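You operate a simulated robot arm through the tools that you are given. There is no shell and no other tool.

Carry out the task below with a simulated robot arm. There is one attempt and no reset: what you move stays moved.

Task
Stow the valve and the switch from the green tray in their drawers.
Fine: shut both drawers. Set down upright: valve, lid switch.
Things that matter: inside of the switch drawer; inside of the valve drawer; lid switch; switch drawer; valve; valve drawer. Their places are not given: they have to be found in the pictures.

Only the result counts: the job must be done as asked and must still hold three seconds after the hand-in. Knocking over, shifting, dropping, spilling or breaking anything else fails it. Lids that push on must go on centred and level and be pressed home; caps that screw on are set level and turned clockwise until they are tight.

Robot
A 6-joint arm with a two-finger gripper, fixed in place. Base frame: the origin is on the floor under the middle of its stand, x ahead of it, y to its left, z up. Lengths are in m, angles in degrees, forces in N, time in s.
With the tool pointing down near the work surface it reaches from about 0.12 to 0.92 m from the base axis. Its first joint turns from -166.0 to 166.0 degrees. Payload 3.43 kg.
The tool frame sits at the grasp point between the pads (the TCP): z along the fingers, y along the line on which they close. The tips reach 0.02 m beyond it. The gripper opens to 0.19 m; its body begins 0.248 m behind the TCP.
Orientation is told as [roll, pitch, yaw] about the base's x, y, z axes, in that order, counted from this pose: with the fingers straight down and closing along the base's y, the tool's x points along the base's -x, its y along +y and its z along -z.

Tools
- The arm moves only by the tool servo_tool. Its argument "series" is a list of rows, each a list of 3 entries, a list of its own where there are three numbers: the shift along the tool's x, y, z in m, then the turn, a rotation vector about the tool's x, y, z in rad, then the gripper command, from -1 (shut) to 1 (fully open), values between in proportion. In form: [[[x, y, z], [ax, ay, az], gripper], ...]. A call has 1 to 20 rows; each row is the pose to reach, as a shift and turn from the pose commanded when the call began, along the tool's axes at that moment. Rows are played at 5 a second. More than 0.05 m and 8.6 degrees between two rows, or a gripper value outside its range, and nothing of the call is played. Where a pose cannot be reached the arm comes as near as it can. A force on the tool above 40 N (or 10 N above the force at the start of the call, whichever is more), or a blocked arm, ends the call early, and 0.2 s more pass. Each finger travels about 0.153 m/s and halts on what it meets, pressing with about 31 N; the grip force reading is that of the motor and also rises with nothing between the fingers. The clock runs only during rows and for 0.2 s after the last one: add rows that repeat a pose to give the fingers time. It gives the time, the measured TCP pose, the force on the tool (base axes), the opening and the grip force at its end, in the units of the frame above (readings bear some noise), with the torque about the TCP (base axes, N m) and any sound that the robot's microphone picked up.
- Cameras (640 x 400 px; columns grow to the right, rows downward): "scene" is fixed at [0.0495, -0.5004, 1.67]; the picture's right is [0.85, -0.52, 0.00], its down [-0.30, -0.50, -0.81] and it looks along [0.42, 0.69, -0.58] (base axes); focal length 354 px, centre (320, 200). "wrist" rides on the gripper at [0.07, -0.008, -0.288] in the tool frame; the picture's right is [0.12, 0.99, 0.00], its down [-0.96, 0.12, -0.25] and it looks along [-0.24, 0.03, 0.97] (tool axes); focal length 261 px, centre (320, 200).
- capture(camera): a new picture of that camera. It takes no simulated time.
- raise_lower(by): moves the trunk up (or, below 0, down) by that many m; the arm rides with it, the base frame stays. It gives what a move gives, with no picture.
- locate(camera, pixels): for up to 12 pixels [column, row] of the newest picture of that camera ("zoom" is the newest enlarged one), the place [x, y, z] in the base frame of the surface seen there, good to about 0.002 m. It takes no simulated time.
- close_up(camera, box): a new picture of the part [left, top, right, bottom] of that camera's present view, enlarged. It takes no simulated time.
- finish_job(): hands the job in; it is judged then, once.

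Leave the gripper open and the arm clear of the work at the hand-in unless told otherwise.

The tools are called after "Call:" as name(argument=value, ...) on one line, values as JSON. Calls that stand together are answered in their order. servo_tool: Moves the arm, as the interface text tells. Its arguments: {"type":"object","properties":{"series":{"type":"array","items":{"type":"array"}}},"required":["series"]} The other tools are called the same way: raise_lower (by) moves the trunk up or down; capture (camera) takes a picture; locate (camera, pixels) gives the place of the surface under pixels of a picture; close_up (camera, box) takes an enlarged picture of a part of a camera's view; finish_job () hands the job in.

At the start:

```text
clock: 0.0
position: [0.7181, -0.0056, 1.1726]
tool_rot: [0.0, 0.0, 0.1]
ft_force: [0.8, -0.4, -0.3]
ft_torque: [0.0, -0.04, 0.01]
gripper_width: 0.19
finger_force: 0.0
trunk travel left (down, up): [-0.275, 0.165]
```

scene: 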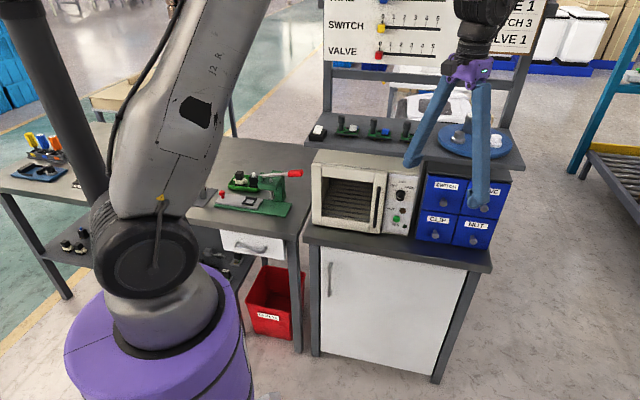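
wrist: 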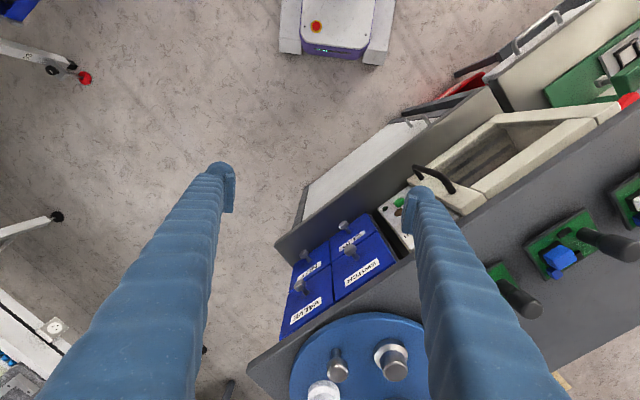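

I see a blue four-drawer cabinet with labels (SWITCH, VALVE?, CLIP, UNIT?), around pixel (460,210) in the scene. I look closer at the relevant parts.

Call:
close_up(camera="scene", box=[400, 100, 530, 260])

Call:
close_up(camera="scene", box=[180, 100, 430, 260])

Call:
close_up(camera="scene", box=[300, 0, 560, 160])

Call:
close_up(camera="scene", box=[0, 100, 240, 290])

```text
2.50 times, centred on (465, 180) of scene
```

zoom: 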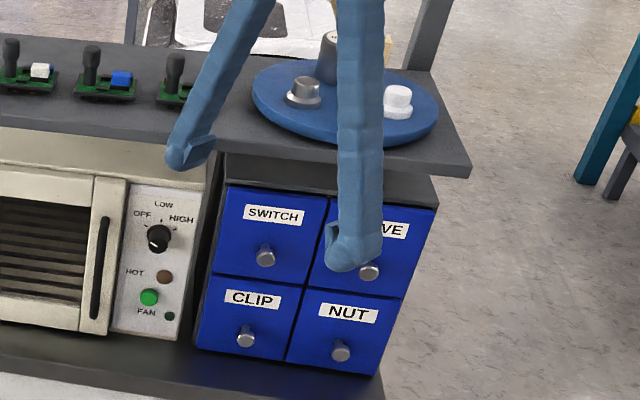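

```text
2.50 times, centred on (305, 180) of scene
```

zoom: 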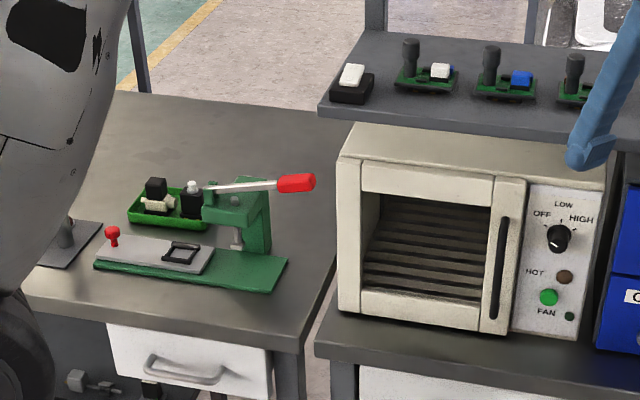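

```text
2.46 times, centred on (430, 80) of scene
```

zoom: 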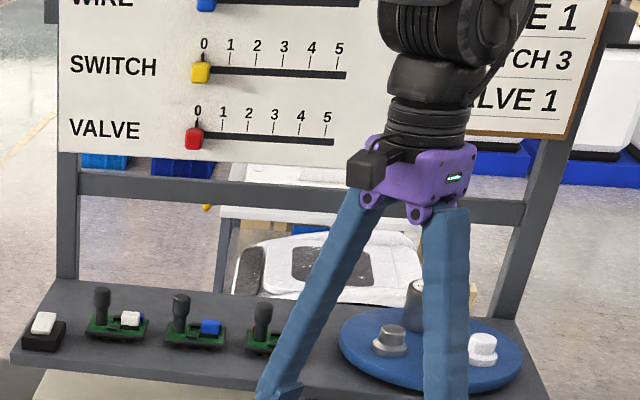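

```text
2.11 times, centred on (120, 195) of scene
```

zoom: 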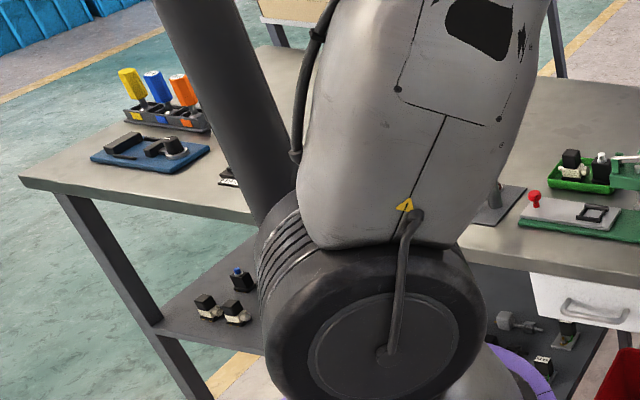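

The green tray lies behind the green press at about scene (247,182). I zoom in harder on it and on the tabletop.

Call:
close_up(camera="scene", box=[205, 155, 285, 205])

Call:
close_up(camera="scene", box=[200, 150, 320, 225])

```text
8.00 times, centred on (245, 180) of scene
```

zoom: 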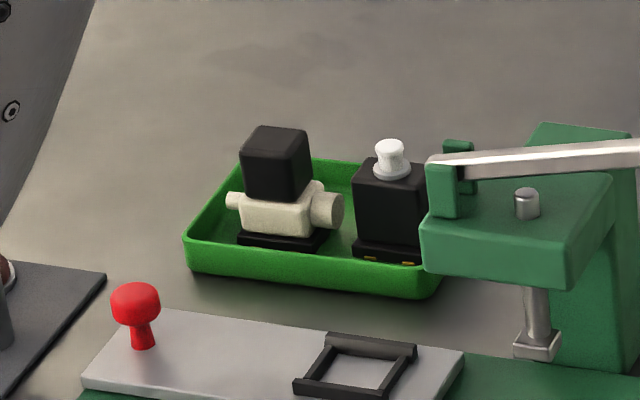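

```text
5.33 times, centred on (260, 188) of scene
```

zoom: 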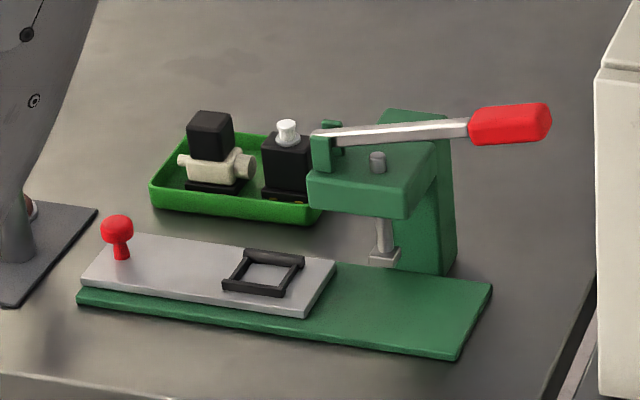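

The tray holds a valve (cream body, black coil cube) and a lid switch (black block with white plunger). I locate points on them in the newest zoom (5.33x, centred on (260,188)).

Call:
locate(camera="zoom", pixels=[[210, 118], [210, 145], [215, 168], [183, 160], [245, 168], [286, 126], [286, 142], [280, 170], [170, 193], [230, 210], [280, 112], [560, 300]])

Call:
locate(camera="scene", pixels=[[445, 187], [485, 196], [439, 219], [475, 226], [450, 202], [478, 208], [430, 175], [508, 182], [420, 238], [478, 248], [400, 238], [300, 173]])

```text
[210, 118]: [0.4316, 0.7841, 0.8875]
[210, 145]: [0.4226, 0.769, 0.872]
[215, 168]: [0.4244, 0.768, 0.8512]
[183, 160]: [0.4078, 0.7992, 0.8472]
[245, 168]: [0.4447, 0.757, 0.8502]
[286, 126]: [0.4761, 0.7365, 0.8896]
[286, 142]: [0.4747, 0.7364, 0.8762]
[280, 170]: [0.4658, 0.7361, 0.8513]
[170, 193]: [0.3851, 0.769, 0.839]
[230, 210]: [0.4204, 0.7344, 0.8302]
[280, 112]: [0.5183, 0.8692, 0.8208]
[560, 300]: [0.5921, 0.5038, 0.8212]
```

```text
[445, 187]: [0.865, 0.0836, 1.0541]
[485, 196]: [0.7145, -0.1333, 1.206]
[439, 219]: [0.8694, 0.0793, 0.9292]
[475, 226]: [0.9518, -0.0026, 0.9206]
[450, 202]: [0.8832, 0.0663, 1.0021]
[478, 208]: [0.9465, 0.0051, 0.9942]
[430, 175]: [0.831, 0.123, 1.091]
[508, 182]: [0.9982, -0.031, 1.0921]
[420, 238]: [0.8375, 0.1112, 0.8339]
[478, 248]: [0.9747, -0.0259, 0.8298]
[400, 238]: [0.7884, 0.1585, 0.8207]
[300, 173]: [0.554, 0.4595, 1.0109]
```

The table top is z≈0.82. The cabinet front faces about (-0.7,-0.7), with SWITCH at upper left and VALVE at upper right. Next I look closer at the cabinet and the shelf above it, and the press region, to get dimensions.

Call:
close_up(camera="scene", box=[410, 160, 522, 250])

Call:
close_up(camera="wrist", box=[240, 200, 440, 340])

```text
4.44 times, centred on (466, 205) of scene
```

zoom: 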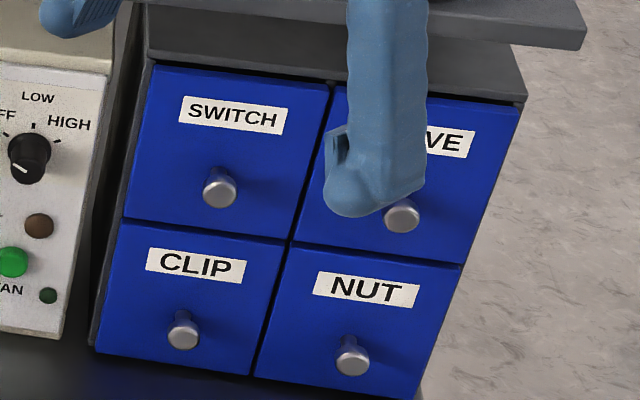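

```text
2.86 times, centred on (340, 270) of wrist
```

zoom: 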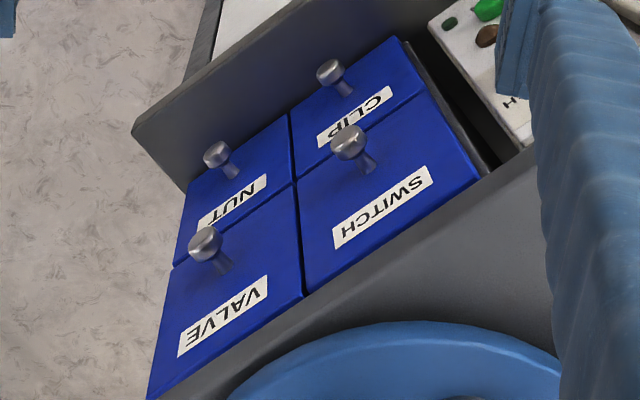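

The knobs are mushroom shaped with a thinner stem. I locate knob heads, stems, drawer face corners and the shelf edge in the wrist zoom.

Call:
locate(camera="zoom", pixels=[[348, 140], [366, 164], [203, 240], [221, 264], [297, 185], [302, 290], [480, 178], [155, 395], [404, 40], [375, 235], [255, 345], [520, 165]])

Call:
locate(camera="scene", pixels=[[443, 203], [483, 208], [500, 165], [400, 150], [420, 168], [522, 162], [470, 133], [459, 140], [494, 142], [340, 160], [380, 200], [350, 190]])

```text
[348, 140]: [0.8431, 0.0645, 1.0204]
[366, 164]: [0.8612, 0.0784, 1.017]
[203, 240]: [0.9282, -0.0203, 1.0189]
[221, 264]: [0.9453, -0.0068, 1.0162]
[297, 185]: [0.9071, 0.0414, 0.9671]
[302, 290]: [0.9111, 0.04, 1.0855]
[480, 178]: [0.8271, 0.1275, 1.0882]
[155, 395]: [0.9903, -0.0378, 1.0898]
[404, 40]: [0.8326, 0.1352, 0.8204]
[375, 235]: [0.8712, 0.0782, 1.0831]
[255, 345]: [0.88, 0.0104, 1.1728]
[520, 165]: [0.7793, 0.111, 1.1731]
```

```text
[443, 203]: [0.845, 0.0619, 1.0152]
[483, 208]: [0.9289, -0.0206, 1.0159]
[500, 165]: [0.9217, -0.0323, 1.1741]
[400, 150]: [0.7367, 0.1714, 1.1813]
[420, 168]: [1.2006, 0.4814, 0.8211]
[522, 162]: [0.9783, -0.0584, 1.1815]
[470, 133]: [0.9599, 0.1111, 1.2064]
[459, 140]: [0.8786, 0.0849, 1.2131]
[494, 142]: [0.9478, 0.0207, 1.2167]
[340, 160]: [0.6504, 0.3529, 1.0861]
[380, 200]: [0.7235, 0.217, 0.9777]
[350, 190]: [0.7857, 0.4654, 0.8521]
```

The shelf front edge (x+y≈0.889, z≈1.18) overhangs the knobs (x+y≈0.907, z≈1.017), so I must reach knobs with a tilted tool. First I yaw the tool 45° in place and close the fingers to about 0.06, while staying clear of the shelf.

Call:
servo_tool(series=[[[0, 0, 0], [0, 0, -0.131], 0.5], [[0, 0, 0], [0, 0, -0.262], 0.2], [[0, 0, 0], [0, 0, -0.393], 0], [[0, 0, 0], [0, 0, -0.524], -0.2], [[0, 0, 0], [0, 0, -0.655], -0.368], [[0, 0, 0], [0, 0, -0.785], -0.368]])

```text
clock: 1.4
position: [0.718, -0.0051, 1.1725]
tool_rot: [0.0, 0.0, 45.1]
ft_force: [0.0, 0.2, 0.2]
ft_torque: [0.02, -0.01, 0.0]
gripper_width: 0.0598
finger_force: 0.0
trunk travel left (down, up): [-0.275, 0.165]
```

The yaw is 45.1°. Now I tilt the tool by -45° about its y axis so the fingers point toward the cabinet and down, at the same TCP.

Call:
servo_tool(series=[[[0, 0, 0], [0, -0.131, 0], -0.368], [[0, 0, 0], [0, -0.262, 0], -0.368], [[0, 0, 0], [0, -0.393, 0], -0.368], [[0, 0, 0], [0, -0.524, 0], -0.368], [[0, 0, 0], [0, -0.655, 0], -0.368], [[0, 0, 0], [0, -0.785, 0], -0.368]])

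Call:
capture(camera="scene")

Call:
capture(camera="wrist")

```text
clock: 2.8
position: [0.7193, -0.0056, 1.1721]
tool_rot: [0.1, -44.9, 44.8]
ft_force: [0.0, -0.7, 0.2]
ft_torque: [0.01, 0.03, 0.03]
gripper_width: 0.0598
finger_force: 0.0
trunk travel left (down, up): [-0.275, 0.165]
```

```text
taken
```

scene: 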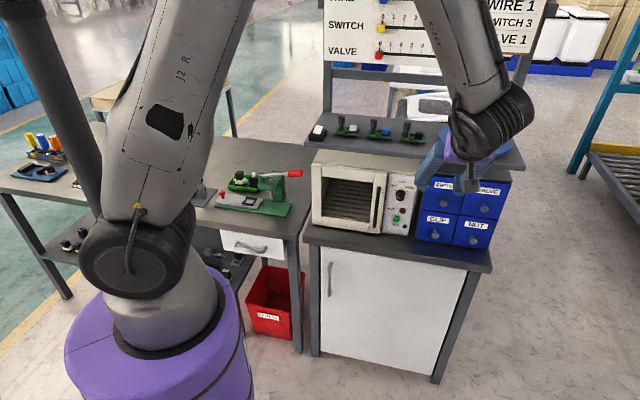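

```text
taken
```

wrist: 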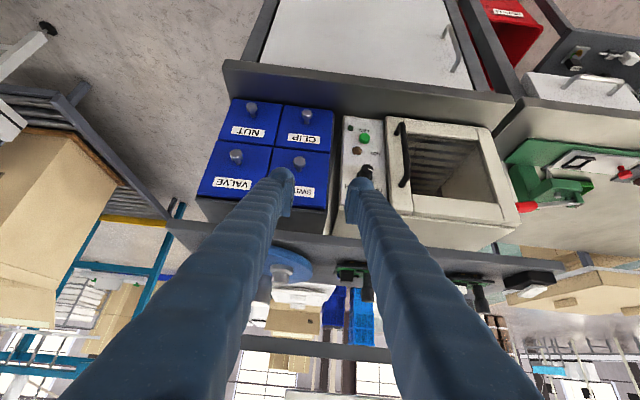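

The tilt is reached, and the wrist view shows the cabinet clearly at (265,155). I zoom on the cabinet fronts to refine knob positions.

Call:
close_up(camera="wrist", box=[195, 90, 345, 220])

```text
3.08 times, centred on (270, 155) of wrist
```

zoom: 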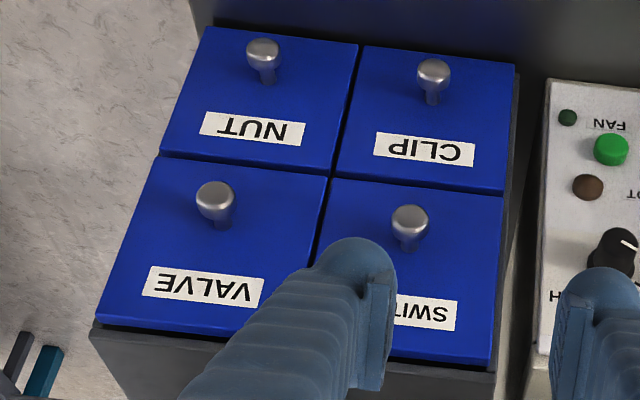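

Call:
locate(camera="zoom", pixels=[[409, 218], [410, 243], [215, 198], [219, 222], [393, 222], [427, 222], [409, 232], [327, 180], [500, 195], [160, 157], [490, 360], [100, 315]])

```text
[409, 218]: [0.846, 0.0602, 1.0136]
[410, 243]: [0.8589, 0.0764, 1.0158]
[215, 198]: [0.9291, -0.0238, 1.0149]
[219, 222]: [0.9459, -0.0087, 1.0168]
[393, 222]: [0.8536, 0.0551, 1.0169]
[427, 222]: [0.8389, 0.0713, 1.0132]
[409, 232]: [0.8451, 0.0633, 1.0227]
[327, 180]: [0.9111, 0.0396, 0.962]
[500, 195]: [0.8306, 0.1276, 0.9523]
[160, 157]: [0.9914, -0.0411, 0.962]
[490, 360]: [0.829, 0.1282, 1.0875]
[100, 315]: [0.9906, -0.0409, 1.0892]
```

SWITCH knob head centre ≈ (0.849, 0.065, 1.0135), about 0.022 in diameter; face lies 0.033 behind its front. I move to a pre-grasp 0.06 m back along the tool axis.

Call:
servo_tool(series=[[[0.003, -0.0105, 0.038], [0, 0, 0], -0.368], [[0.006, -0.021, 0.076], [0, 0, 0], -0.368], [[0.009, -0.0315, 0.114], [0, 0, 0], -0.368], [[0.0122, -0.0419, 0.1521], [0, 0, 0], -0.368], [[0.0122, -0.0419, 0.1521], [0, 0, 0], -0.368]])

Call:
capture(camera="wrist")

Call:
close_up(camera="scene", box=[400, 110, 530, 250])

```text
clock: 4.0
position: [0.8177, 0.0339, 1.057]
tool_rot: [0.0, -45.0, 45.1]
ft_force: [-0.5, -0.4, 0.3]
ft_torque: [0.0, 0.02, -0.01]
gripper_width: 0.0601
finger_force: 0.1
trunk travel left (down, up): [-0.275, 0.165]
```

```text
taken
```

wrist: 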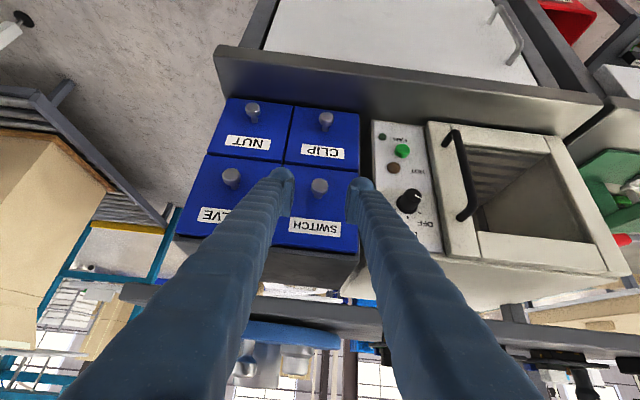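

```text
2.86 times, centred on (465, 180) of scene
```

zoom: 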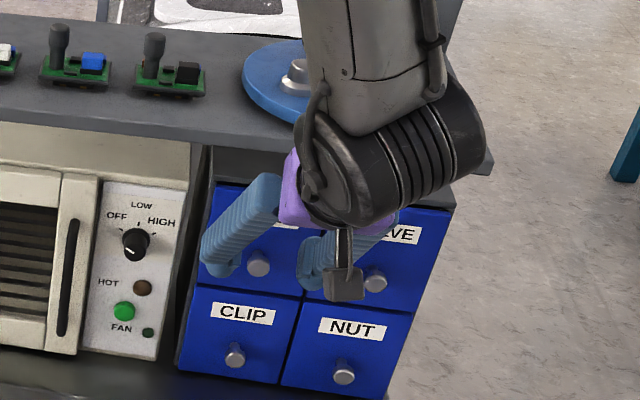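

The fingers straddle the SWITCH knob. I advance 0.061 m along the tool axis, keeping the fingers open.

Call:
servo_tool(series=[[[0, 0, 0.025], [0, 0, 0], -0.368], [[0, 0, 0.045], [0, 0, 0], -0.368], [[0, 0, 0.061], [0, 0, 0], -0.368], [[0, 0, 0.061], [0, 0, 0], -0.368]])

Call:
close_up(camera="wrist", box=[220, 90, 420, 240])

```text
clock: 5.0
position: [0.8491, 0.0665, 1.0127]
tool_rot: [0.0, -44.9, 45.0]
ft_force: [-2.0, -0.2, 0.8]
ft_torque: [-0.01, -0.02, 0.05]
gripper_width: 0.0604
finger_force: 0.8
trunk travel left (down, up): [-0.275, 0.165]
```

```text
2.67 times, centred on (320, 165) of wrist
```

zoom: 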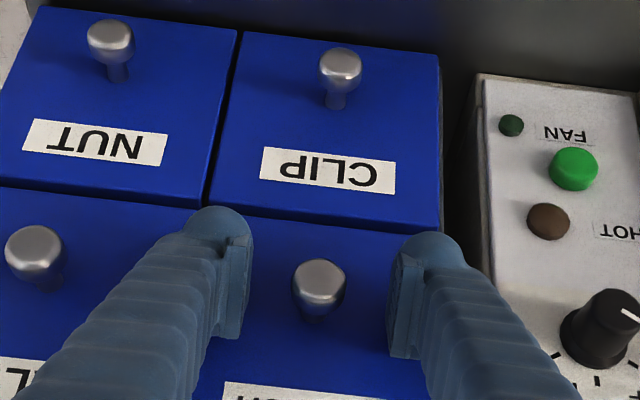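

The knob sits between the pads. I close the gripper on it.

Call:
servo_tool(series=[[[0, 0, 0], [0, 0, 0], -0.7], [[0, 0, 0], [0, 0, 0], -1], [[0, 0, 0], [0, 0, 0], -1], [[0, 0, 0], [0, 0, 0], -1]])

Call:
close_up(camera="wrist", box=[220, 90, 420, 240])

```text
clock: 6.0
position: [0.8487, 0.0641, 1.0138]
tool_rot: [0.2, -44.8, 45.0]
ft_force: [-0.4, -6.7, 0.2]
ft_torque: [-0.02, 0.02, -0.08]
gripper_width: 0.0229
finger_force: 44.5
trunk travel left (down, up): [-0.275, 0.165]
```

```text
2.67 times, centred on (320, 165) of wrist
```

zoom: 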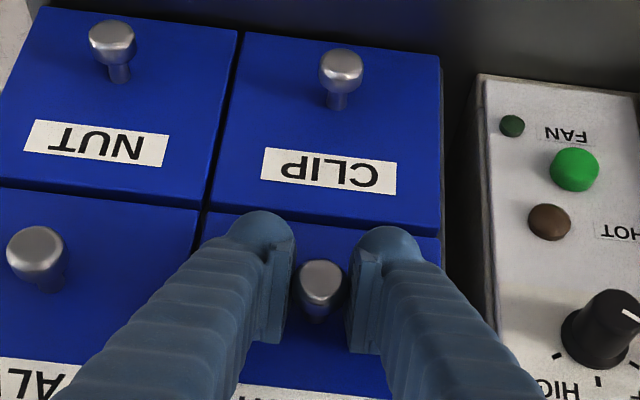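

Width 0.0229 and grip force rise mean the knob is held. Now I pull straight out along (-0.707,-0.707,0), i.e. equal tool +x / -z shares, 0.10 m in small steps.

Call:
servo_tool(series=[[[0.0071, 0, -0.0071], [0, 0, 0], -1], [[0.0141, 0, -0.0141], [0, 0, 0], -1], [[0.0212, 0, -0.0212], [0, 0, 0], -1], [[0.0283, 0, -0.0283], [0, 0, 0], -1], [[0.0354, 0, -0.0354], [0, 0, 0], -1], [[0.0424, 0, -0.0424], [0, 0, 0], -1], [[0.0495, 0, -0.0495], [0, 0, 0], -1], [[0.0566, 0, -0.0566], [0, 0, 0], -1], [[0.0636, 0, -0.0636], [0, 0, 0], -1], [[0.0707, 0, -0.0707], [0, 0, 0], -1], [[0.0707, 0, -0.0707], [0, 0, 0], -1]])

Call:
capture(camera="wrist")

Call:
close_up(camera="scene", box=[400, 110, 530, 250])

```text
clock: 8.4
position: [0.7781, -0.0059, 1.0135]
tool_rot: [0.0, -45.0, 45.0]
ft_force: [3.9, -2.6, -0.1]
ft_torque: [-0.03, 0.04, -0.03]
gripper_width: 0.0226
finger_force: 44.8
trunk travel left (down, up): [-0.275, 0.165]
```

```text
taken
```

wrist: 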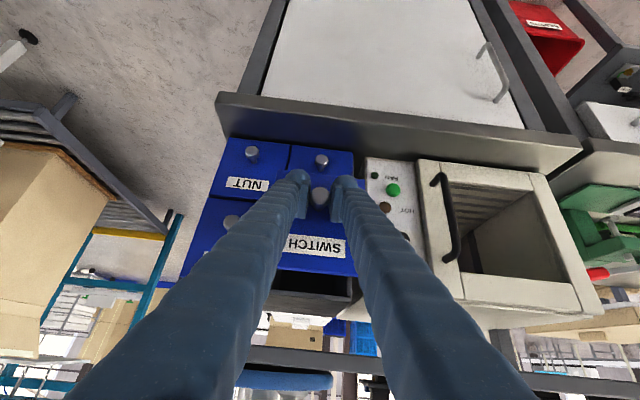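

```text
2.86 times, centred on (465, 180) of scene
```

zoom: 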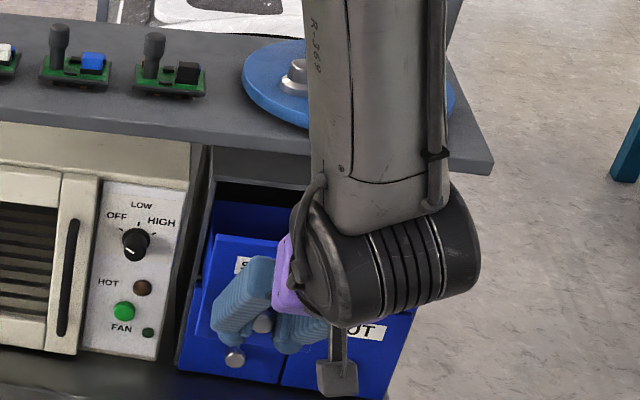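

The SWITCH drawer is out by 0.10 m with low force. I pull further, in small steps, up to 0.06 m more, watching for the stop.

Call:
servo_tool(series=[[[0.0071, 0, -0.0071], [0, 0, 0], -1], [[0.0141, 0, -0.0141], [0, 0, 0], -1], [[0.0212, 0, -0.0212], [0, 0, 0], -1], [[0.0283, 0, -0.0283], [0, 0, 0], -1], [[0.0354, 0, -0.0354], [0, 0, 0], -1], [[0.0424, 0, -0.0424], [0, 0, 0], -1]])

Call:
capture(camera="wrist")

Call:
close_up(camera="scene", box=[400, 110, 530, 250])

```text
clock: 9.6
position: [0.7494, -0.0348, 1.0128]
tool_rot: [0.2, -45.3, 45.0]
ft_force: [24.4, 12.9, -22.9]
ft_torque: [0.55, -0.49, -0.04]
gripper_width: 0.0227
finger_force: 44.5
trunk travel left (down, up): [-0.275, 0.165]
stopped in row 5: the force on the tool passed its limit at 48 N (the readings are from after the stop); the commanded pose is now the measured one
```

```text
taken
```

wrist: 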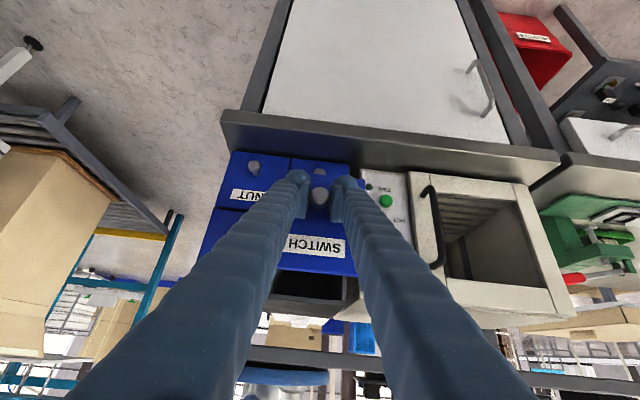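

```text
2.86 times, centred on (465, 180) of scene
```

zoom: 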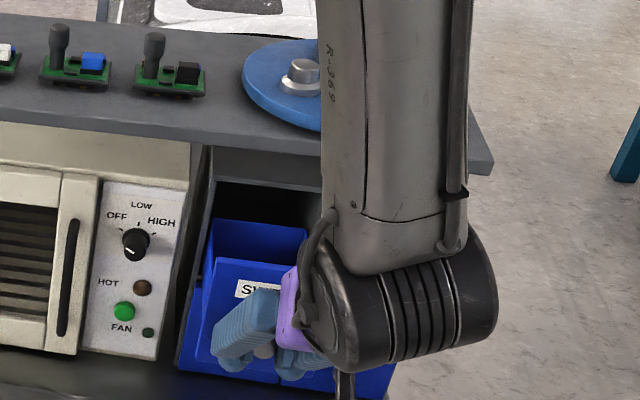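

The drawer hit its stop after 0.14 m of travel. I release the knob and back off along the tool axis.

Call:
servo_tool(series=[[[0, 0, 0], [0, 0, 0], -0.7], [[0, 0, 0], [0, 0, 0], -0.368], [[0, 0, -0.02], [0, 0, 0], -0.368], [[0, 0, -0.05], [0, 0, 0], -0.368], [[0, 0, -0.09], [0, 0, 0], -0.368], [[0, 0, -0.13], [0, 0, 0], -0.368]])

Call:
capture(camera="wrist")

Call:
close_up(camera="scene", box=[400, 110, 530, 250])

```text
clock: 11.0
position: [0.6799, -0.1026, 1.1083]
tool_rot: [-0.1, -45.4, 45.2]
ft_force: [-0.2, -0.1, 0.4]
ft_torque: [-0.02, -0.03, -0.04]
gripper_width: 0.0598
finger_force: 0.0
trunk travel left (down, up): [-0.275, 0.165]
```

```text
taken
```

wrist: 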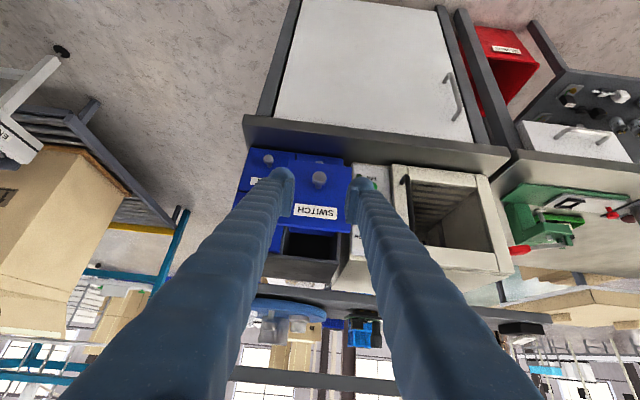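

```text
2.86 times, centred on (465, 180) of scene
```

zoom: 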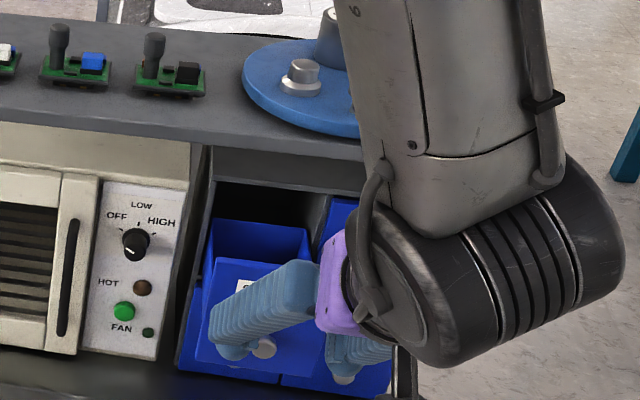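

The drawer stays open. I'll do the jobs one after the other (switch first). I zoom on the open drawer to measure its interior.

Call:
close_up(camera="wrist", box=[230, 140, 390, 290])

Call:
close_up(camera="scene", box=[425, 165, 505, 245])

```text
2.67 times, centred on (310, 215) of wrist
```

zoom: 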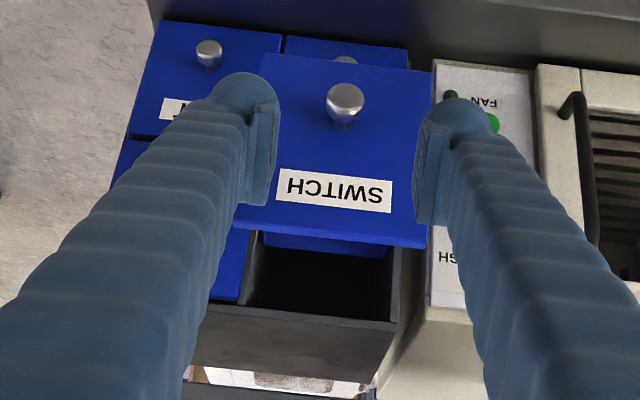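

```text
5.00 times, centred on (465, 205) of scene
```

zoom: 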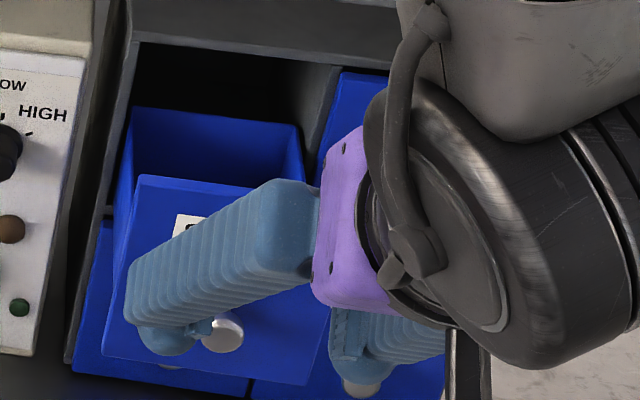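

I move up 0.15 m to clear the view and then rotate the tool back to point down.

Call:
servo_tool(series=[[[-0.0265, 0, -0.0265], [0, 0, 0], -0.368], [[-0.053, 0, -0.053], [0, 0, 0], -0.368], [[-0.0795, 0, -0.0795], [0, 0, 0], -0.368], [[-0.106, 0, -0.106], [0, 0, 0], -0.368], [[-0.106, 0, -0.106], [0, 0.131, 0], -0.368], [[-0.106, 0, -0.106], [0, 0.262, 0], -0.368], [[-0.106, 0, -0.106], [0, 0.393, 0], -0.368], [[-0.106, 0, -0.106], [0, 0.524, 0], -0.368], [[-0.106, 0, -0.106], [0, 0.655, 0], -0.368], [[-0.106, 0, -0.106], [0, 0.79, 0], -0.368]])

Call:
capture(camera="wrist")

Call:
capture(camera="scene")

Call:
close_up(camera="scene", box=[400, 140, 530, 250])

```text
clock: 13.2
position: [0.6824, -0.1018, 1.2572]
tool_rot: [0.0, 0.1, 45.2]
ft_force: [0.6, 0.5, 0.0]
ft_torque: [-0.05, 0.09, 0.02]
gripper_width: 0.06
finger_force: 0.0
trunk travel left (down, up): [-0.275, 0.165]
```

```text
taken
```

wrist: 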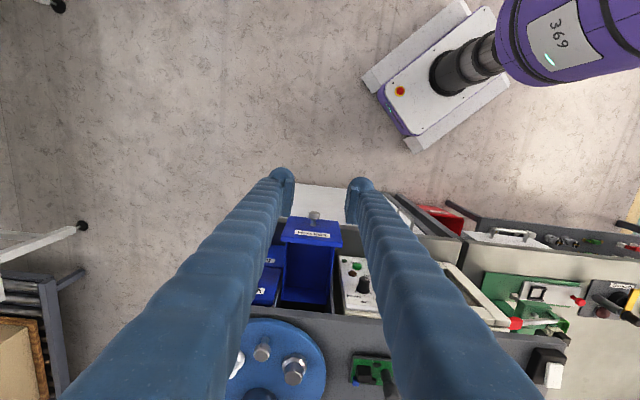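

```text
taken
```

scene: 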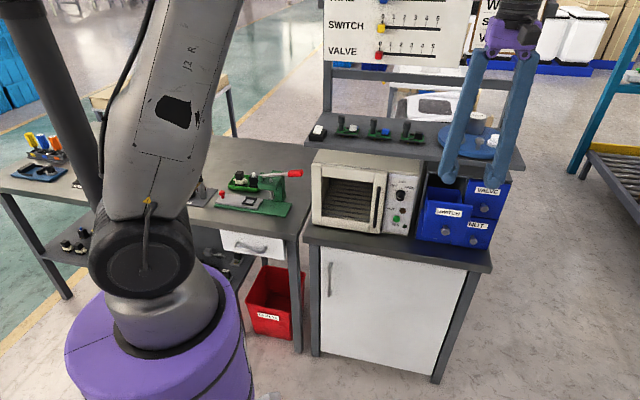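

```text
3.64 times, centred on (465, 195) of scene
```

zoom: 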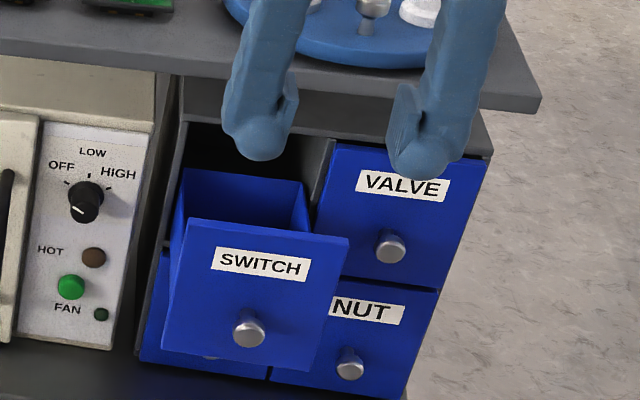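

The open SWITCH drawer shows at wrist (310,255). I zoom in and locate its interior edges and floor.

Call:
close_up(camera="wrist", box=[260, 205, 360, 325])

```text
3.33 times, centred on (310, 265) of wrist
```

zoom: 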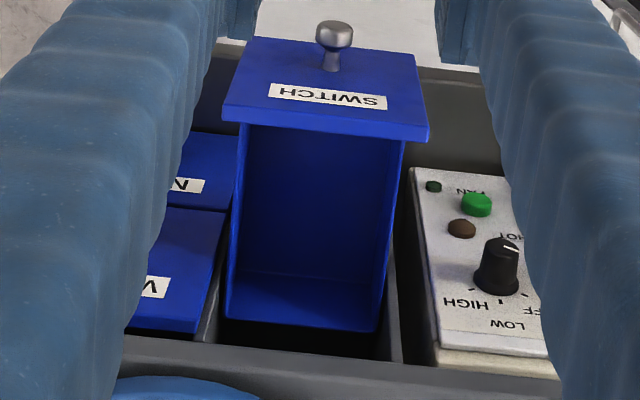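

Call:
locate(camera="zoom", pixels=[[335, 115], [225, 120], [425, 140], [250, 128], [398, 142], [237, 270], [385, 290], [300, 300], [310, 240], [320, 180], [228, 318], [376, 330]])

```text
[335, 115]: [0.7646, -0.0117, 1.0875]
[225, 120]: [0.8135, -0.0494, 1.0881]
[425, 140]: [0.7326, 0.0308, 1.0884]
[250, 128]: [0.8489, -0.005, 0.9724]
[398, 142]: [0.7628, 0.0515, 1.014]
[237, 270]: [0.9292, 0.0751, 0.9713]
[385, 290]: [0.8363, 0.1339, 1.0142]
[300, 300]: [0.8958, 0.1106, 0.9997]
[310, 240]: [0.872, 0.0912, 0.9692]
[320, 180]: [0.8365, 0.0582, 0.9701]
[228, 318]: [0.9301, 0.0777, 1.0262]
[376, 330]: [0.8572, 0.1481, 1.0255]
```

The drawer floor is z≈0.970, and side walls end near z≈1.026. I query a line across the drawer to get the exact inner width and wall tops.

Call:
locate(camera="zoom", pixels=[[233, 220], [236, 220], [239, 220], [242, 220], [246, 220], [255, 220], [375, 220], [385, 220], [389, 220], [392, 220], [395, 220], [399, 220]])

Call:
locate(camera="zoom", pixels=[[335, 100], [335, 125], [335, 131], [335, 137], [335, 150], [310, 262], [310, 275], [310, 285], [310, 312], [310, 322], [310, 326], [310, 332]])

```text
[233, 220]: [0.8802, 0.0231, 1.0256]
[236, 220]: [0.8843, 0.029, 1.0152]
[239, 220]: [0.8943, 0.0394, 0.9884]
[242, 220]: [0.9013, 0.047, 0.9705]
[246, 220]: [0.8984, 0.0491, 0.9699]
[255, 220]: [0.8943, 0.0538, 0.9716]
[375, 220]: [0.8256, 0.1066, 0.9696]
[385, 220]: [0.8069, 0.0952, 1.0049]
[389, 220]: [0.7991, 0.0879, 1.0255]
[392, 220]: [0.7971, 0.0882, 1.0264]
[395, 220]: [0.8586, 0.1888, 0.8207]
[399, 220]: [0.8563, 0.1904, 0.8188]
```

```text
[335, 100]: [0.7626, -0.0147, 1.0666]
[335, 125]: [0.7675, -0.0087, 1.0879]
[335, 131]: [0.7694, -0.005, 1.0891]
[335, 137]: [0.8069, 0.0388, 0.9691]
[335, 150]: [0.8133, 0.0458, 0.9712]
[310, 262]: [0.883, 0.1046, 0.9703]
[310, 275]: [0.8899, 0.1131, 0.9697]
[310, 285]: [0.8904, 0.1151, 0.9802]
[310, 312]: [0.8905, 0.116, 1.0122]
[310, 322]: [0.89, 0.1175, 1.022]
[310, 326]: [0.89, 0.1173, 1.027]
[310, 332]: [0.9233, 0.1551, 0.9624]
```

Interior: t-width 0.10 m, floor z 0.970, length n from 0.541 to 0.710. Now I check obstacles on the way to the tray: shelf end, handles on the shelf, oven, press and lever.

Call:
locate(camera="scene", pixels=[[312, 144], [304, 143], [319, 128], [343, 120], [374, 120], [407, 125], [320, 165], [293, 173], [270, 176], [255, 180], [280, 182], [265, 200]])

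Call:
close_up(camera="scene", box=[205, 155, 325, 230])

```text
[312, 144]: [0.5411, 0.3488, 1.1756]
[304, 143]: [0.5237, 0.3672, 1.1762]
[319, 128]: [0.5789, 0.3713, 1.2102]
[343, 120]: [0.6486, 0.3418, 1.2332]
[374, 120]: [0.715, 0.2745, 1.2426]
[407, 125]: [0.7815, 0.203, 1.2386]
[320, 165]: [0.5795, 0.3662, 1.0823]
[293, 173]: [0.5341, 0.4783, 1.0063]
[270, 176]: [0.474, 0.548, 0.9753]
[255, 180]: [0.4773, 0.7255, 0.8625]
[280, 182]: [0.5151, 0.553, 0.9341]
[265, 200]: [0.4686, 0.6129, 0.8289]
```

```text
5.33 times, centred on (265, 192) of scene
```

zoom: 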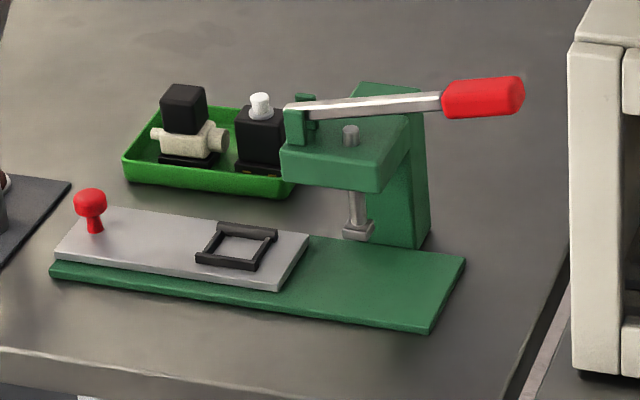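

The press and its lever stay at y<0.62, while the objects are at y≈0.74–0.78. Path plan: retreat to low radius, swing around the shelf's left end, then go over the tray. First I get the tray edges and object corners.

Call:
locate(camera="zoom", pixels=[[125, 160], [240, 178], [285, 185], [168, 107], [235, 108], [185, 92], [162, 118], [204, 120], [262, 112], [240, 140], [278, 140], [140, 150]])

Call:
servo_tool(series=[[[0, 0, -0.02], [0, 0, 0], 0], [[0, 0, -0.04], [0, 0, 0], 0.5], [[0, 0, -0.06], [0, 0, 0], 1], [[0, 0, -0.06], [0, 0, 0], 1]])

```text
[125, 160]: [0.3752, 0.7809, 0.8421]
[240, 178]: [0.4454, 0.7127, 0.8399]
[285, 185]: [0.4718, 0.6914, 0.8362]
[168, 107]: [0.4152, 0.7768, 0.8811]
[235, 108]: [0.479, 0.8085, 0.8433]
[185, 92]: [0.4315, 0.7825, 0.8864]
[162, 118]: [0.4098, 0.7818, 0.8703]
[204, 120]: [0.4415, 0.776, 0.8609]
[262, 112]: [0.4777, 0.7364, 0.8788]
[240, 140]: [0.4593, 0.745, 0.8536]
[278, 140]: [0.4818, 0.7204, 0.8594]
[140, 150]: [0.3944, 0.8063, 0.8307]
```

```text
clock: 14.2
position: [0.6805, -0.1016, 1.3176]
tool_rot: [0.1, -0.1, 45.1]
ft_force: [-0.1, 0.4, -0.2]
ft_torque: [-0.05, 0.03, -0.01]
gripper_width: 0.1901
finger_force: 0.1
trunk travel left (down, up): [-0.275, 0.165]
```

Fingers are now open and the arm is at z 1.318. Tray and objects are aligned at about 45°. Valve and switch are side by side along t with a gap of only ~0.015 m, so I will close across n (yaw 135°). I travel around the shelf to above the tray while turning to yaw 135°.

Call:
servo_tool(series=[[[-0.0024, 0.0448, 0], [0, 0, -0.0785], 1], [[-0.0047, 0.0896, 0], [0, 0, -0.157], 1], [[-0.0071, 0.1344, 0], [0, 0, -0.2355], 1], [[-0.0094, 0.1791, 0], [0, 0, -0.314], 1], [[-0.0118, 0.2239, 0], [0, 0, -0.3925], 1], [[-0.0141, 0.2687, 0], [0, 0, -0.471], 1], [[-0.0283, 0.3112, 0], [0, 0, -0.5495], 1], [[-0.0425, 0.3536, 0], [0, 0, -0.628], 1], [[-0.0566, 0.3961, 0], [0, 0, -0.7065], 1], [[-0.0708, 0.4385, 0], [0, 0, -0.785], 1], [[-0.085, 0.481, 0], [0, 0, -0.8635], 1], [[-0.1076, 0.5148, 0], [0, 0, -0.942], 1], [[-0.1302, 0.5486, 0], [0, 0, -1.0205], 1], [[-0.1528, 0.5824, 0], [0, 0, -1.099], 1], [[-0.1754, 0.6162, 0], [0, 0, -1.1775], 1], [[-0.198, 0.65, 0], [0, 0, -1.256], 1], [[-0.228, 0.6768, 0], [0, 0, -1.3345], 1], [[-0.258, 0.7035, 0], [0, 0, -1.413], 1], [[-0.288, 0.7303, 0], [0, 0, -1.4915], 1], [[-0.318, 0.757, 0], [0, 0, -1.57], 1]])

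Call:
capture(camera="wrist")

Call:
capture(camera="scene")

```text
clock: 17.7
position: [0.4423, 0.4533, 1.3264]
tool_rot: [-0.8, -0.5, 109.8]
ft_force: [1.2, -1.1, -1.0]
ft_torque: [0.15, 0.13, -0.01]
gripper_width: 0.1901
finger_force: 0.0
trunk travel left (down, up): [-0.275, 0.165]
stopped in row 17: the arm was blocked; the commanded pose is now the measured one
```

```text
taken
```

wrist: 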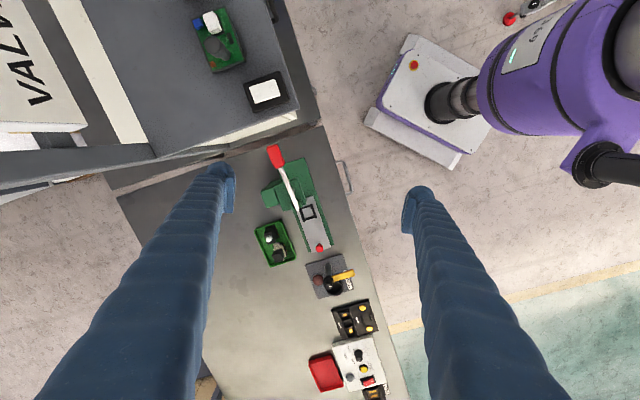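

```text
taken
```

scene: 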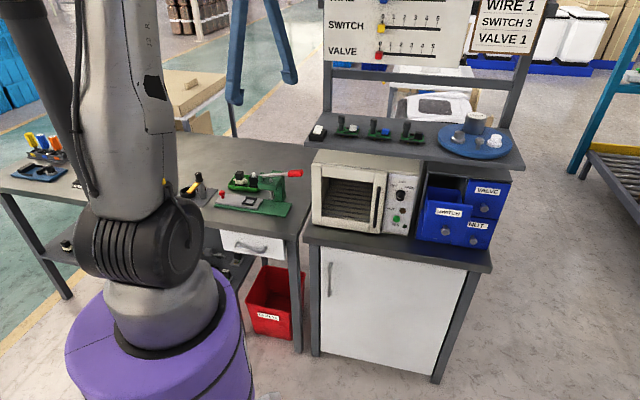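

The arm was reported blocked at (0.442, 0.453, 1.326). I look at the left part of the scene to understand what is limiting it.

Call:
close_up(camera="scene", box=[0, 0, 260, 320])

Call:
locate(camera="scene", pixels=[[40, 40], [60, 100], [85, 170], [95, 60], [120, 40], [130, 120], [160, 90], [140, 250], [220, 250], [235, 90], [290, 80], [150, 320]])

```text
1.25 times, centred on (130, 160) of scene
```

zoom: 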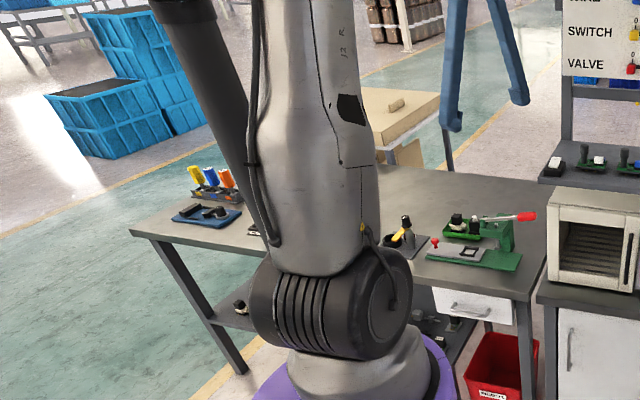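

```text
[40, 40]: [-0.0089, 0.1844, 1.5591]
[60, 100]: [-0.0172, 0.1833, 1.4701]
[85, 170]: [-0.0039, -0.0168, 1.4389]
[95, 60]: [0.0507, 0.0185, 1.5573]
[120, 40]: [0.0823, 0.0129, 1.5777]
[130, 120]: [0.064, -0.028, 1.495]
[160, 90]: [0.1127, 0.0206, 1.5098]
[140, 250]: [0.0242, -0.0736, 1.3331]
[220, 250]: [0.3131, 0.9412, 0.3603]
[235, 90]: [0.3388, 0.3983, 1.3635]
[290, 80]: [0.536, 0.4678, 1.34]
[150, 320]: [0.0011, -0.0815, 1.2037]
```

The base joint appears stopped near azimuth 46°: a dark vertical pole stands at about (-0.01, 0.18) beside the stand. I zoom on the wrist view's upper right, where its foot shows, to understand its extent.

Call:
close_up(camera="wrist", box=[440, 0, 640, 220])

Call:
locate(camera="wrist", pixels=[[600, 150], [630, 165], [610, 170], [585, 165], [520, 60], [570, 30], [550, 100], [620, 100], [635, 50], [600, 185], [638, 185], [575, 150]])

```text
1.82 times, centred on (540, 110) of wrist
```

zoom: 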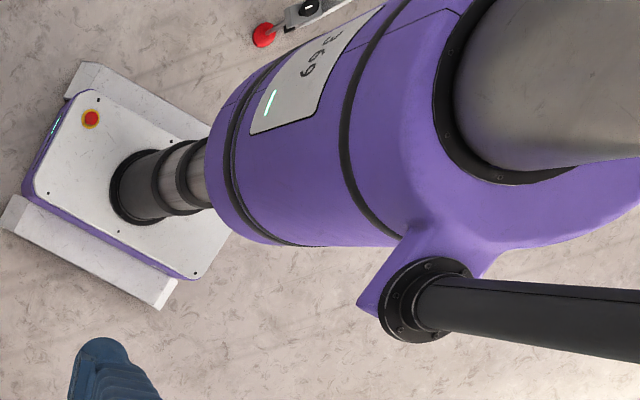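

```text
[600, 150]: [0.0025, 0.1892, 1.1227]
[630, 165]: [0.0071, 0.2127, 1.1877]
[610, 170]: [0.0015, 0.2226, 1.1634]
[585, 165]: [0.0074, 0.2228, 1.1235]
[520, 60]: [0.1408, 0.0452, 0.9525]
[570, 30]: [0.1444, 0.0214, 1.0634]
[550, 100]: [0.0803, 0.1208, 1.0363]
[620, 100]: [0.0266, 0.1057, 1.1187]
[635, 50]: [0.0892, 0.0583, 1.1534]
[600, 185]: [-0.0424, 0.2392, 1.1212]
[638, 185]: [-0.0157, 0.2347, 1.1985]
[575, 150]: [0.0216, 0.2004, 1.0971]
```

The pole is carried by the trunk, with axis at about (-0.022, 0.209), and the near-vertical upper arm's elbow hits it. The fix is to back off, extend the arm radially so the elbow is past the pole, then swing to the tray. I check the whiteboard and shelf posts first.

Call:
locate(camera="scene", pixels=[[330, 100], [328, 40], [328, 62], [345, 55], [308, 120], [330, 113], [240, 130], [300, 140], [380, 80], [318, 150], [360, 70], [500, 50]])

Call:
locate(camera="wrist", pixels=[[265, 90], [290, 110], [220, 40], [60, 90], [110, 60], [150, 150], [300, 125], [275, 155], [268, 240], [285, 240], [120, 195], [330, 140]])

```text
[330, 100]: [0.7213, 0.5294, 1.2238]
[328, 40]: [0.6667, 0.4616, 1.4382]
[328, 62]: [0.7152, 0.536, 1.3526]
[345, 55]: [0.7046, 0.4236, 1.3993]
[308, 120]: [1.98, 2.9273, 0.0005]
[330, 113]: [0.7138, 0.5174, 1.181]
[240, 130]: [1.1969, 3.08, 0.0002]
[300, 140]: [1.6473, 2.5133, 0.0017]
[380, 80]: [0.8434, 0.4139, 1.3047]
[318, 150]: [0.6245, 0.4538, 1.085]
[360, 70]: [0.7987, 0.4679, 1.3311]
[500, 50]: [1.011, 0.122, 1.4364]
```

```text
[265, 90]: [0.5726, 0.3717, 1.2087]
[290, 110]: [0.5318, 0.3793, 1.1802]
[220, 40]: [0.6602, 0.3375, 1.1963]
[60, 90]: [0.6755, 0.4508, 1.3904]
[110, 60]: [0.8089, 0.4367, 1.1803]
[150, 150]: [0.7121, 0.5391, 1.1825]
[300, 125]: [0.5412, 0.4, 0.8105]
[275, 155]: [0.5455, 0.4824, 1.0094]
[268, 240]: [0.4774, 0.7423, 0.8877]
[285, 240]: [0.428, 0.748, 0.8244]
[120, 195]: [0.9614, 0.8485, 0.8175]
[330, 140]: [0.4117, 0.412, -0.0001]
```

The whiteboard's left edge is at (0.667, 0.462). I back off to azimuth 42°, then extend outward to (0.53, 0.61) left of the oven and shelf, partly closing the fingers.

Call:
servo_tool(series=[[[0.0175, -0.0111, 0], [0, 0, 0], 0.5], [[0.0349, -0.0222, 0], [0, 0, 0], 0], [[0.0179, -0.0429, 0], [0, 0, 0], 0], [[0.0009, -0.0636, 0.005], [0, 0, 0], 0], [[-0.0161, -0.0844, 0.01], [0, 0, 0], 0], [[-0.0331, -0.1051, 0.015], [0, 0, 0], 0], [[-0.0613, -0.1153, 0.025], [0, 0, 0], 0], [[-0.0895, -0.1255, 0.035], [0, 0, 0], 0], [[-0.1177, -0.1356, 0.045], [0, 0, 0], 0], [[-0.1177, -0.1356, 0.045], [0, 0, 0], 0]])

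Call:
capture(camera="scene")

Call:
capture(camera="wrist")

```text
clock: 19.9
position: [0.5265, 0.6137, 1.283]
tool_rot: [-0.7, -0.2, 110.0]
ft_force: [-0.8, 0.4, -0.1]
ft_torque: [-0.05, 0.0, 0.01]
gripper_width: 0.0953
finger_force: 0.1
trunk travel left (down, up): [-0.275, 0.165]
```

```text
taken
```

scene: 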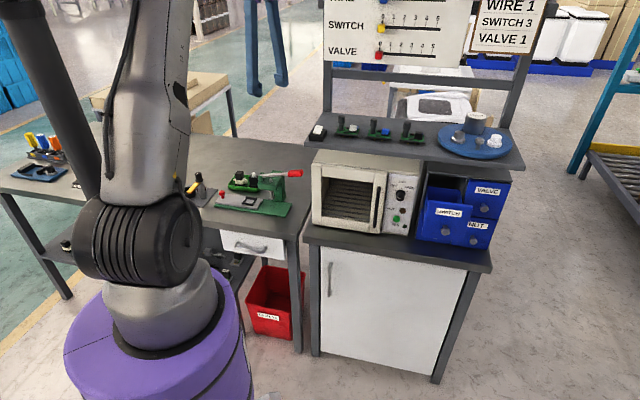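

```text
taken
```

wrist: 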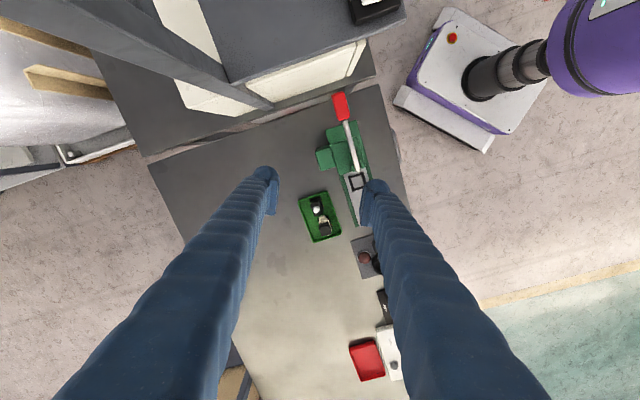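

The arm passed the pole. The tray is at wrist (320,215). I move toward a viewing position over the tray at z≈1.12, correcting the small tilt of about 0.8°, with fingers opened to avoid blocking the view.

Call:
servo_tool(series=[[[-0.0239, 0.0066, 0.0272], [-0.0131, 0.0061, 0], 0.2], [[-0.0479, 0.0133, 0.0543], [-0.0131, 0.0061, 0], 0.2], [[-0.0718, 0.0199, 0.0815], [-0.0131, 0.0061, 0], 0.2], [[-0.0957, 0.0265, 0.1087], [-0.0131, 0.0061, 0], 0.2], [[-0.1197, 0.0332, 0.1358], [-0.0131, 0.0061, 0], 0.2], [[-0.1436, 0.0398, 0.163], [-0.0131, 0.0061, 0], 0.2], [[-0.1436, 0.0398, 0.163], [-0.0131, 0.0061, 0], 0.2]])

Call:
capture(camera="wrist")

```text
clock: 21.5
position: [0.4391, 0.7364, 1.1216]
tool_rot: [-0.1, -0.1, 110.0]
ft_force: [0.2, 0.8, 0.5]
ft_torque: [-0.08, -0.03, 0.01]
gripper_width: 0.1141
finger_force: 0.0
trunk travel left (down, up): [-0.275, 0.165]
```

```text
taken
```

wrist: 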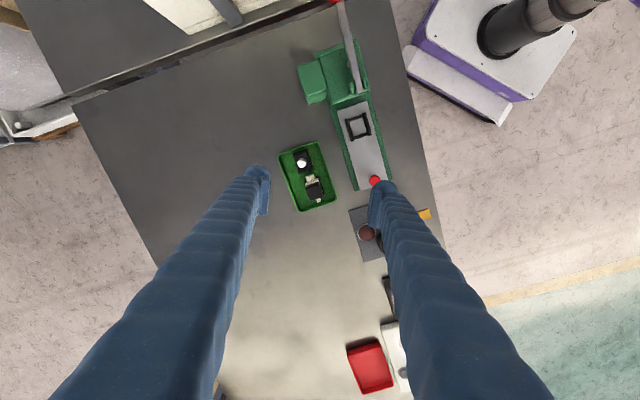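

Tilt is corrected and the tray is visible at (307,176). I zoom in on it.

Call:
close_up(camera="wrist", box=[267, 136, 347, 216])

```text
5.00 times, centred on (307, 176) of wrist
```

zoom: 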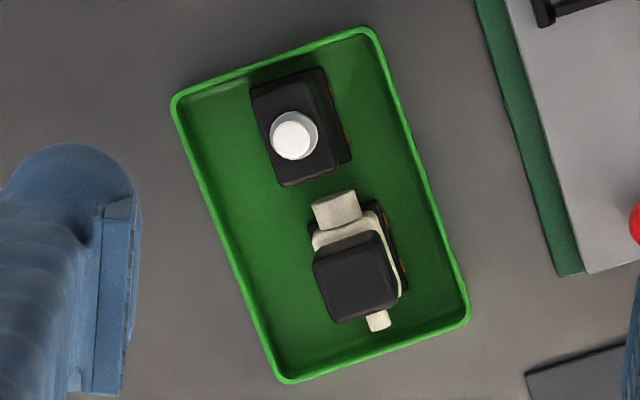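

I locate the switch block top corners, plunger, base edges, valve features, and tray corners.

Call:
locate(camera="zoom", pixels=[[256, 92], [312, 76], [284, 182], [335, 170], [293, 138], [348, 158], [318, 262], [378, 238], [330, 320], [392, 300], [352, 275], [335, 210]])

Call:
locate(camera="zoom", pixels=[[178, 103], [370, 32], [465, 315], [285, 378], [230, 200], [376, 322], [322, 75], [400, 270], [325, 240], [310, 110], [260, 130], [285, 110]])

```text
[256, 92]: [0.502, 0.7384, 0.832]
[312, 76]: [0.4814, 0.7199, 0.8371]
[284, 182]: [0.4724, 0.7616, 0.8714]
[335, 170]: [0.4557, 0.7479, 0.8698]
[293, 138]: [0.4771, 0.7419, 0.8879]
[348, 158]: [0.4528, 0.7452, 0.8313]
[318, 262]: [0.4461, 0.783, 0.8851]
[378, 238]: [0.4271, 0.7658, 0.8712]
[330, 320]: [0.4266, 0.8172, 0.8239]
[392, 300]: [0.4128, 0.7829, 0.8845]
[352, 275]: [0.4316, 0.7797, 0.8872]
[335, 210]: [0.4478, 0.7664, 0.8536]
```

```text
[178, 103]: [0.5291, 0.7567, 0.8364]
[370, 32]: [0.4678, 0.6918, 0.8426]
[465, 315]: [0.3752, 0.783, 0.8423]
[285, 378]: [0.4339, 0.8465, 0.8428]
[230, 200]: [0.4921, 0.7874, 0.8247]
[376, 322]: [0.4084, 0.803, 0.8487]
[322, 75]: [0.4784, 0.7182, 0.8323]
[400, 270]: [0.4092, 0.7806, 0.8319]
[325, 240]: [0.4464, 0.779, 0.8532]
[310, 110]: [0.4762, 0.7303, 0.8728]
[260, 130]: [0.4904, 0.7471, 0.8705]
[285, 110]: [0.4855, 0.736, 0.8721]
```

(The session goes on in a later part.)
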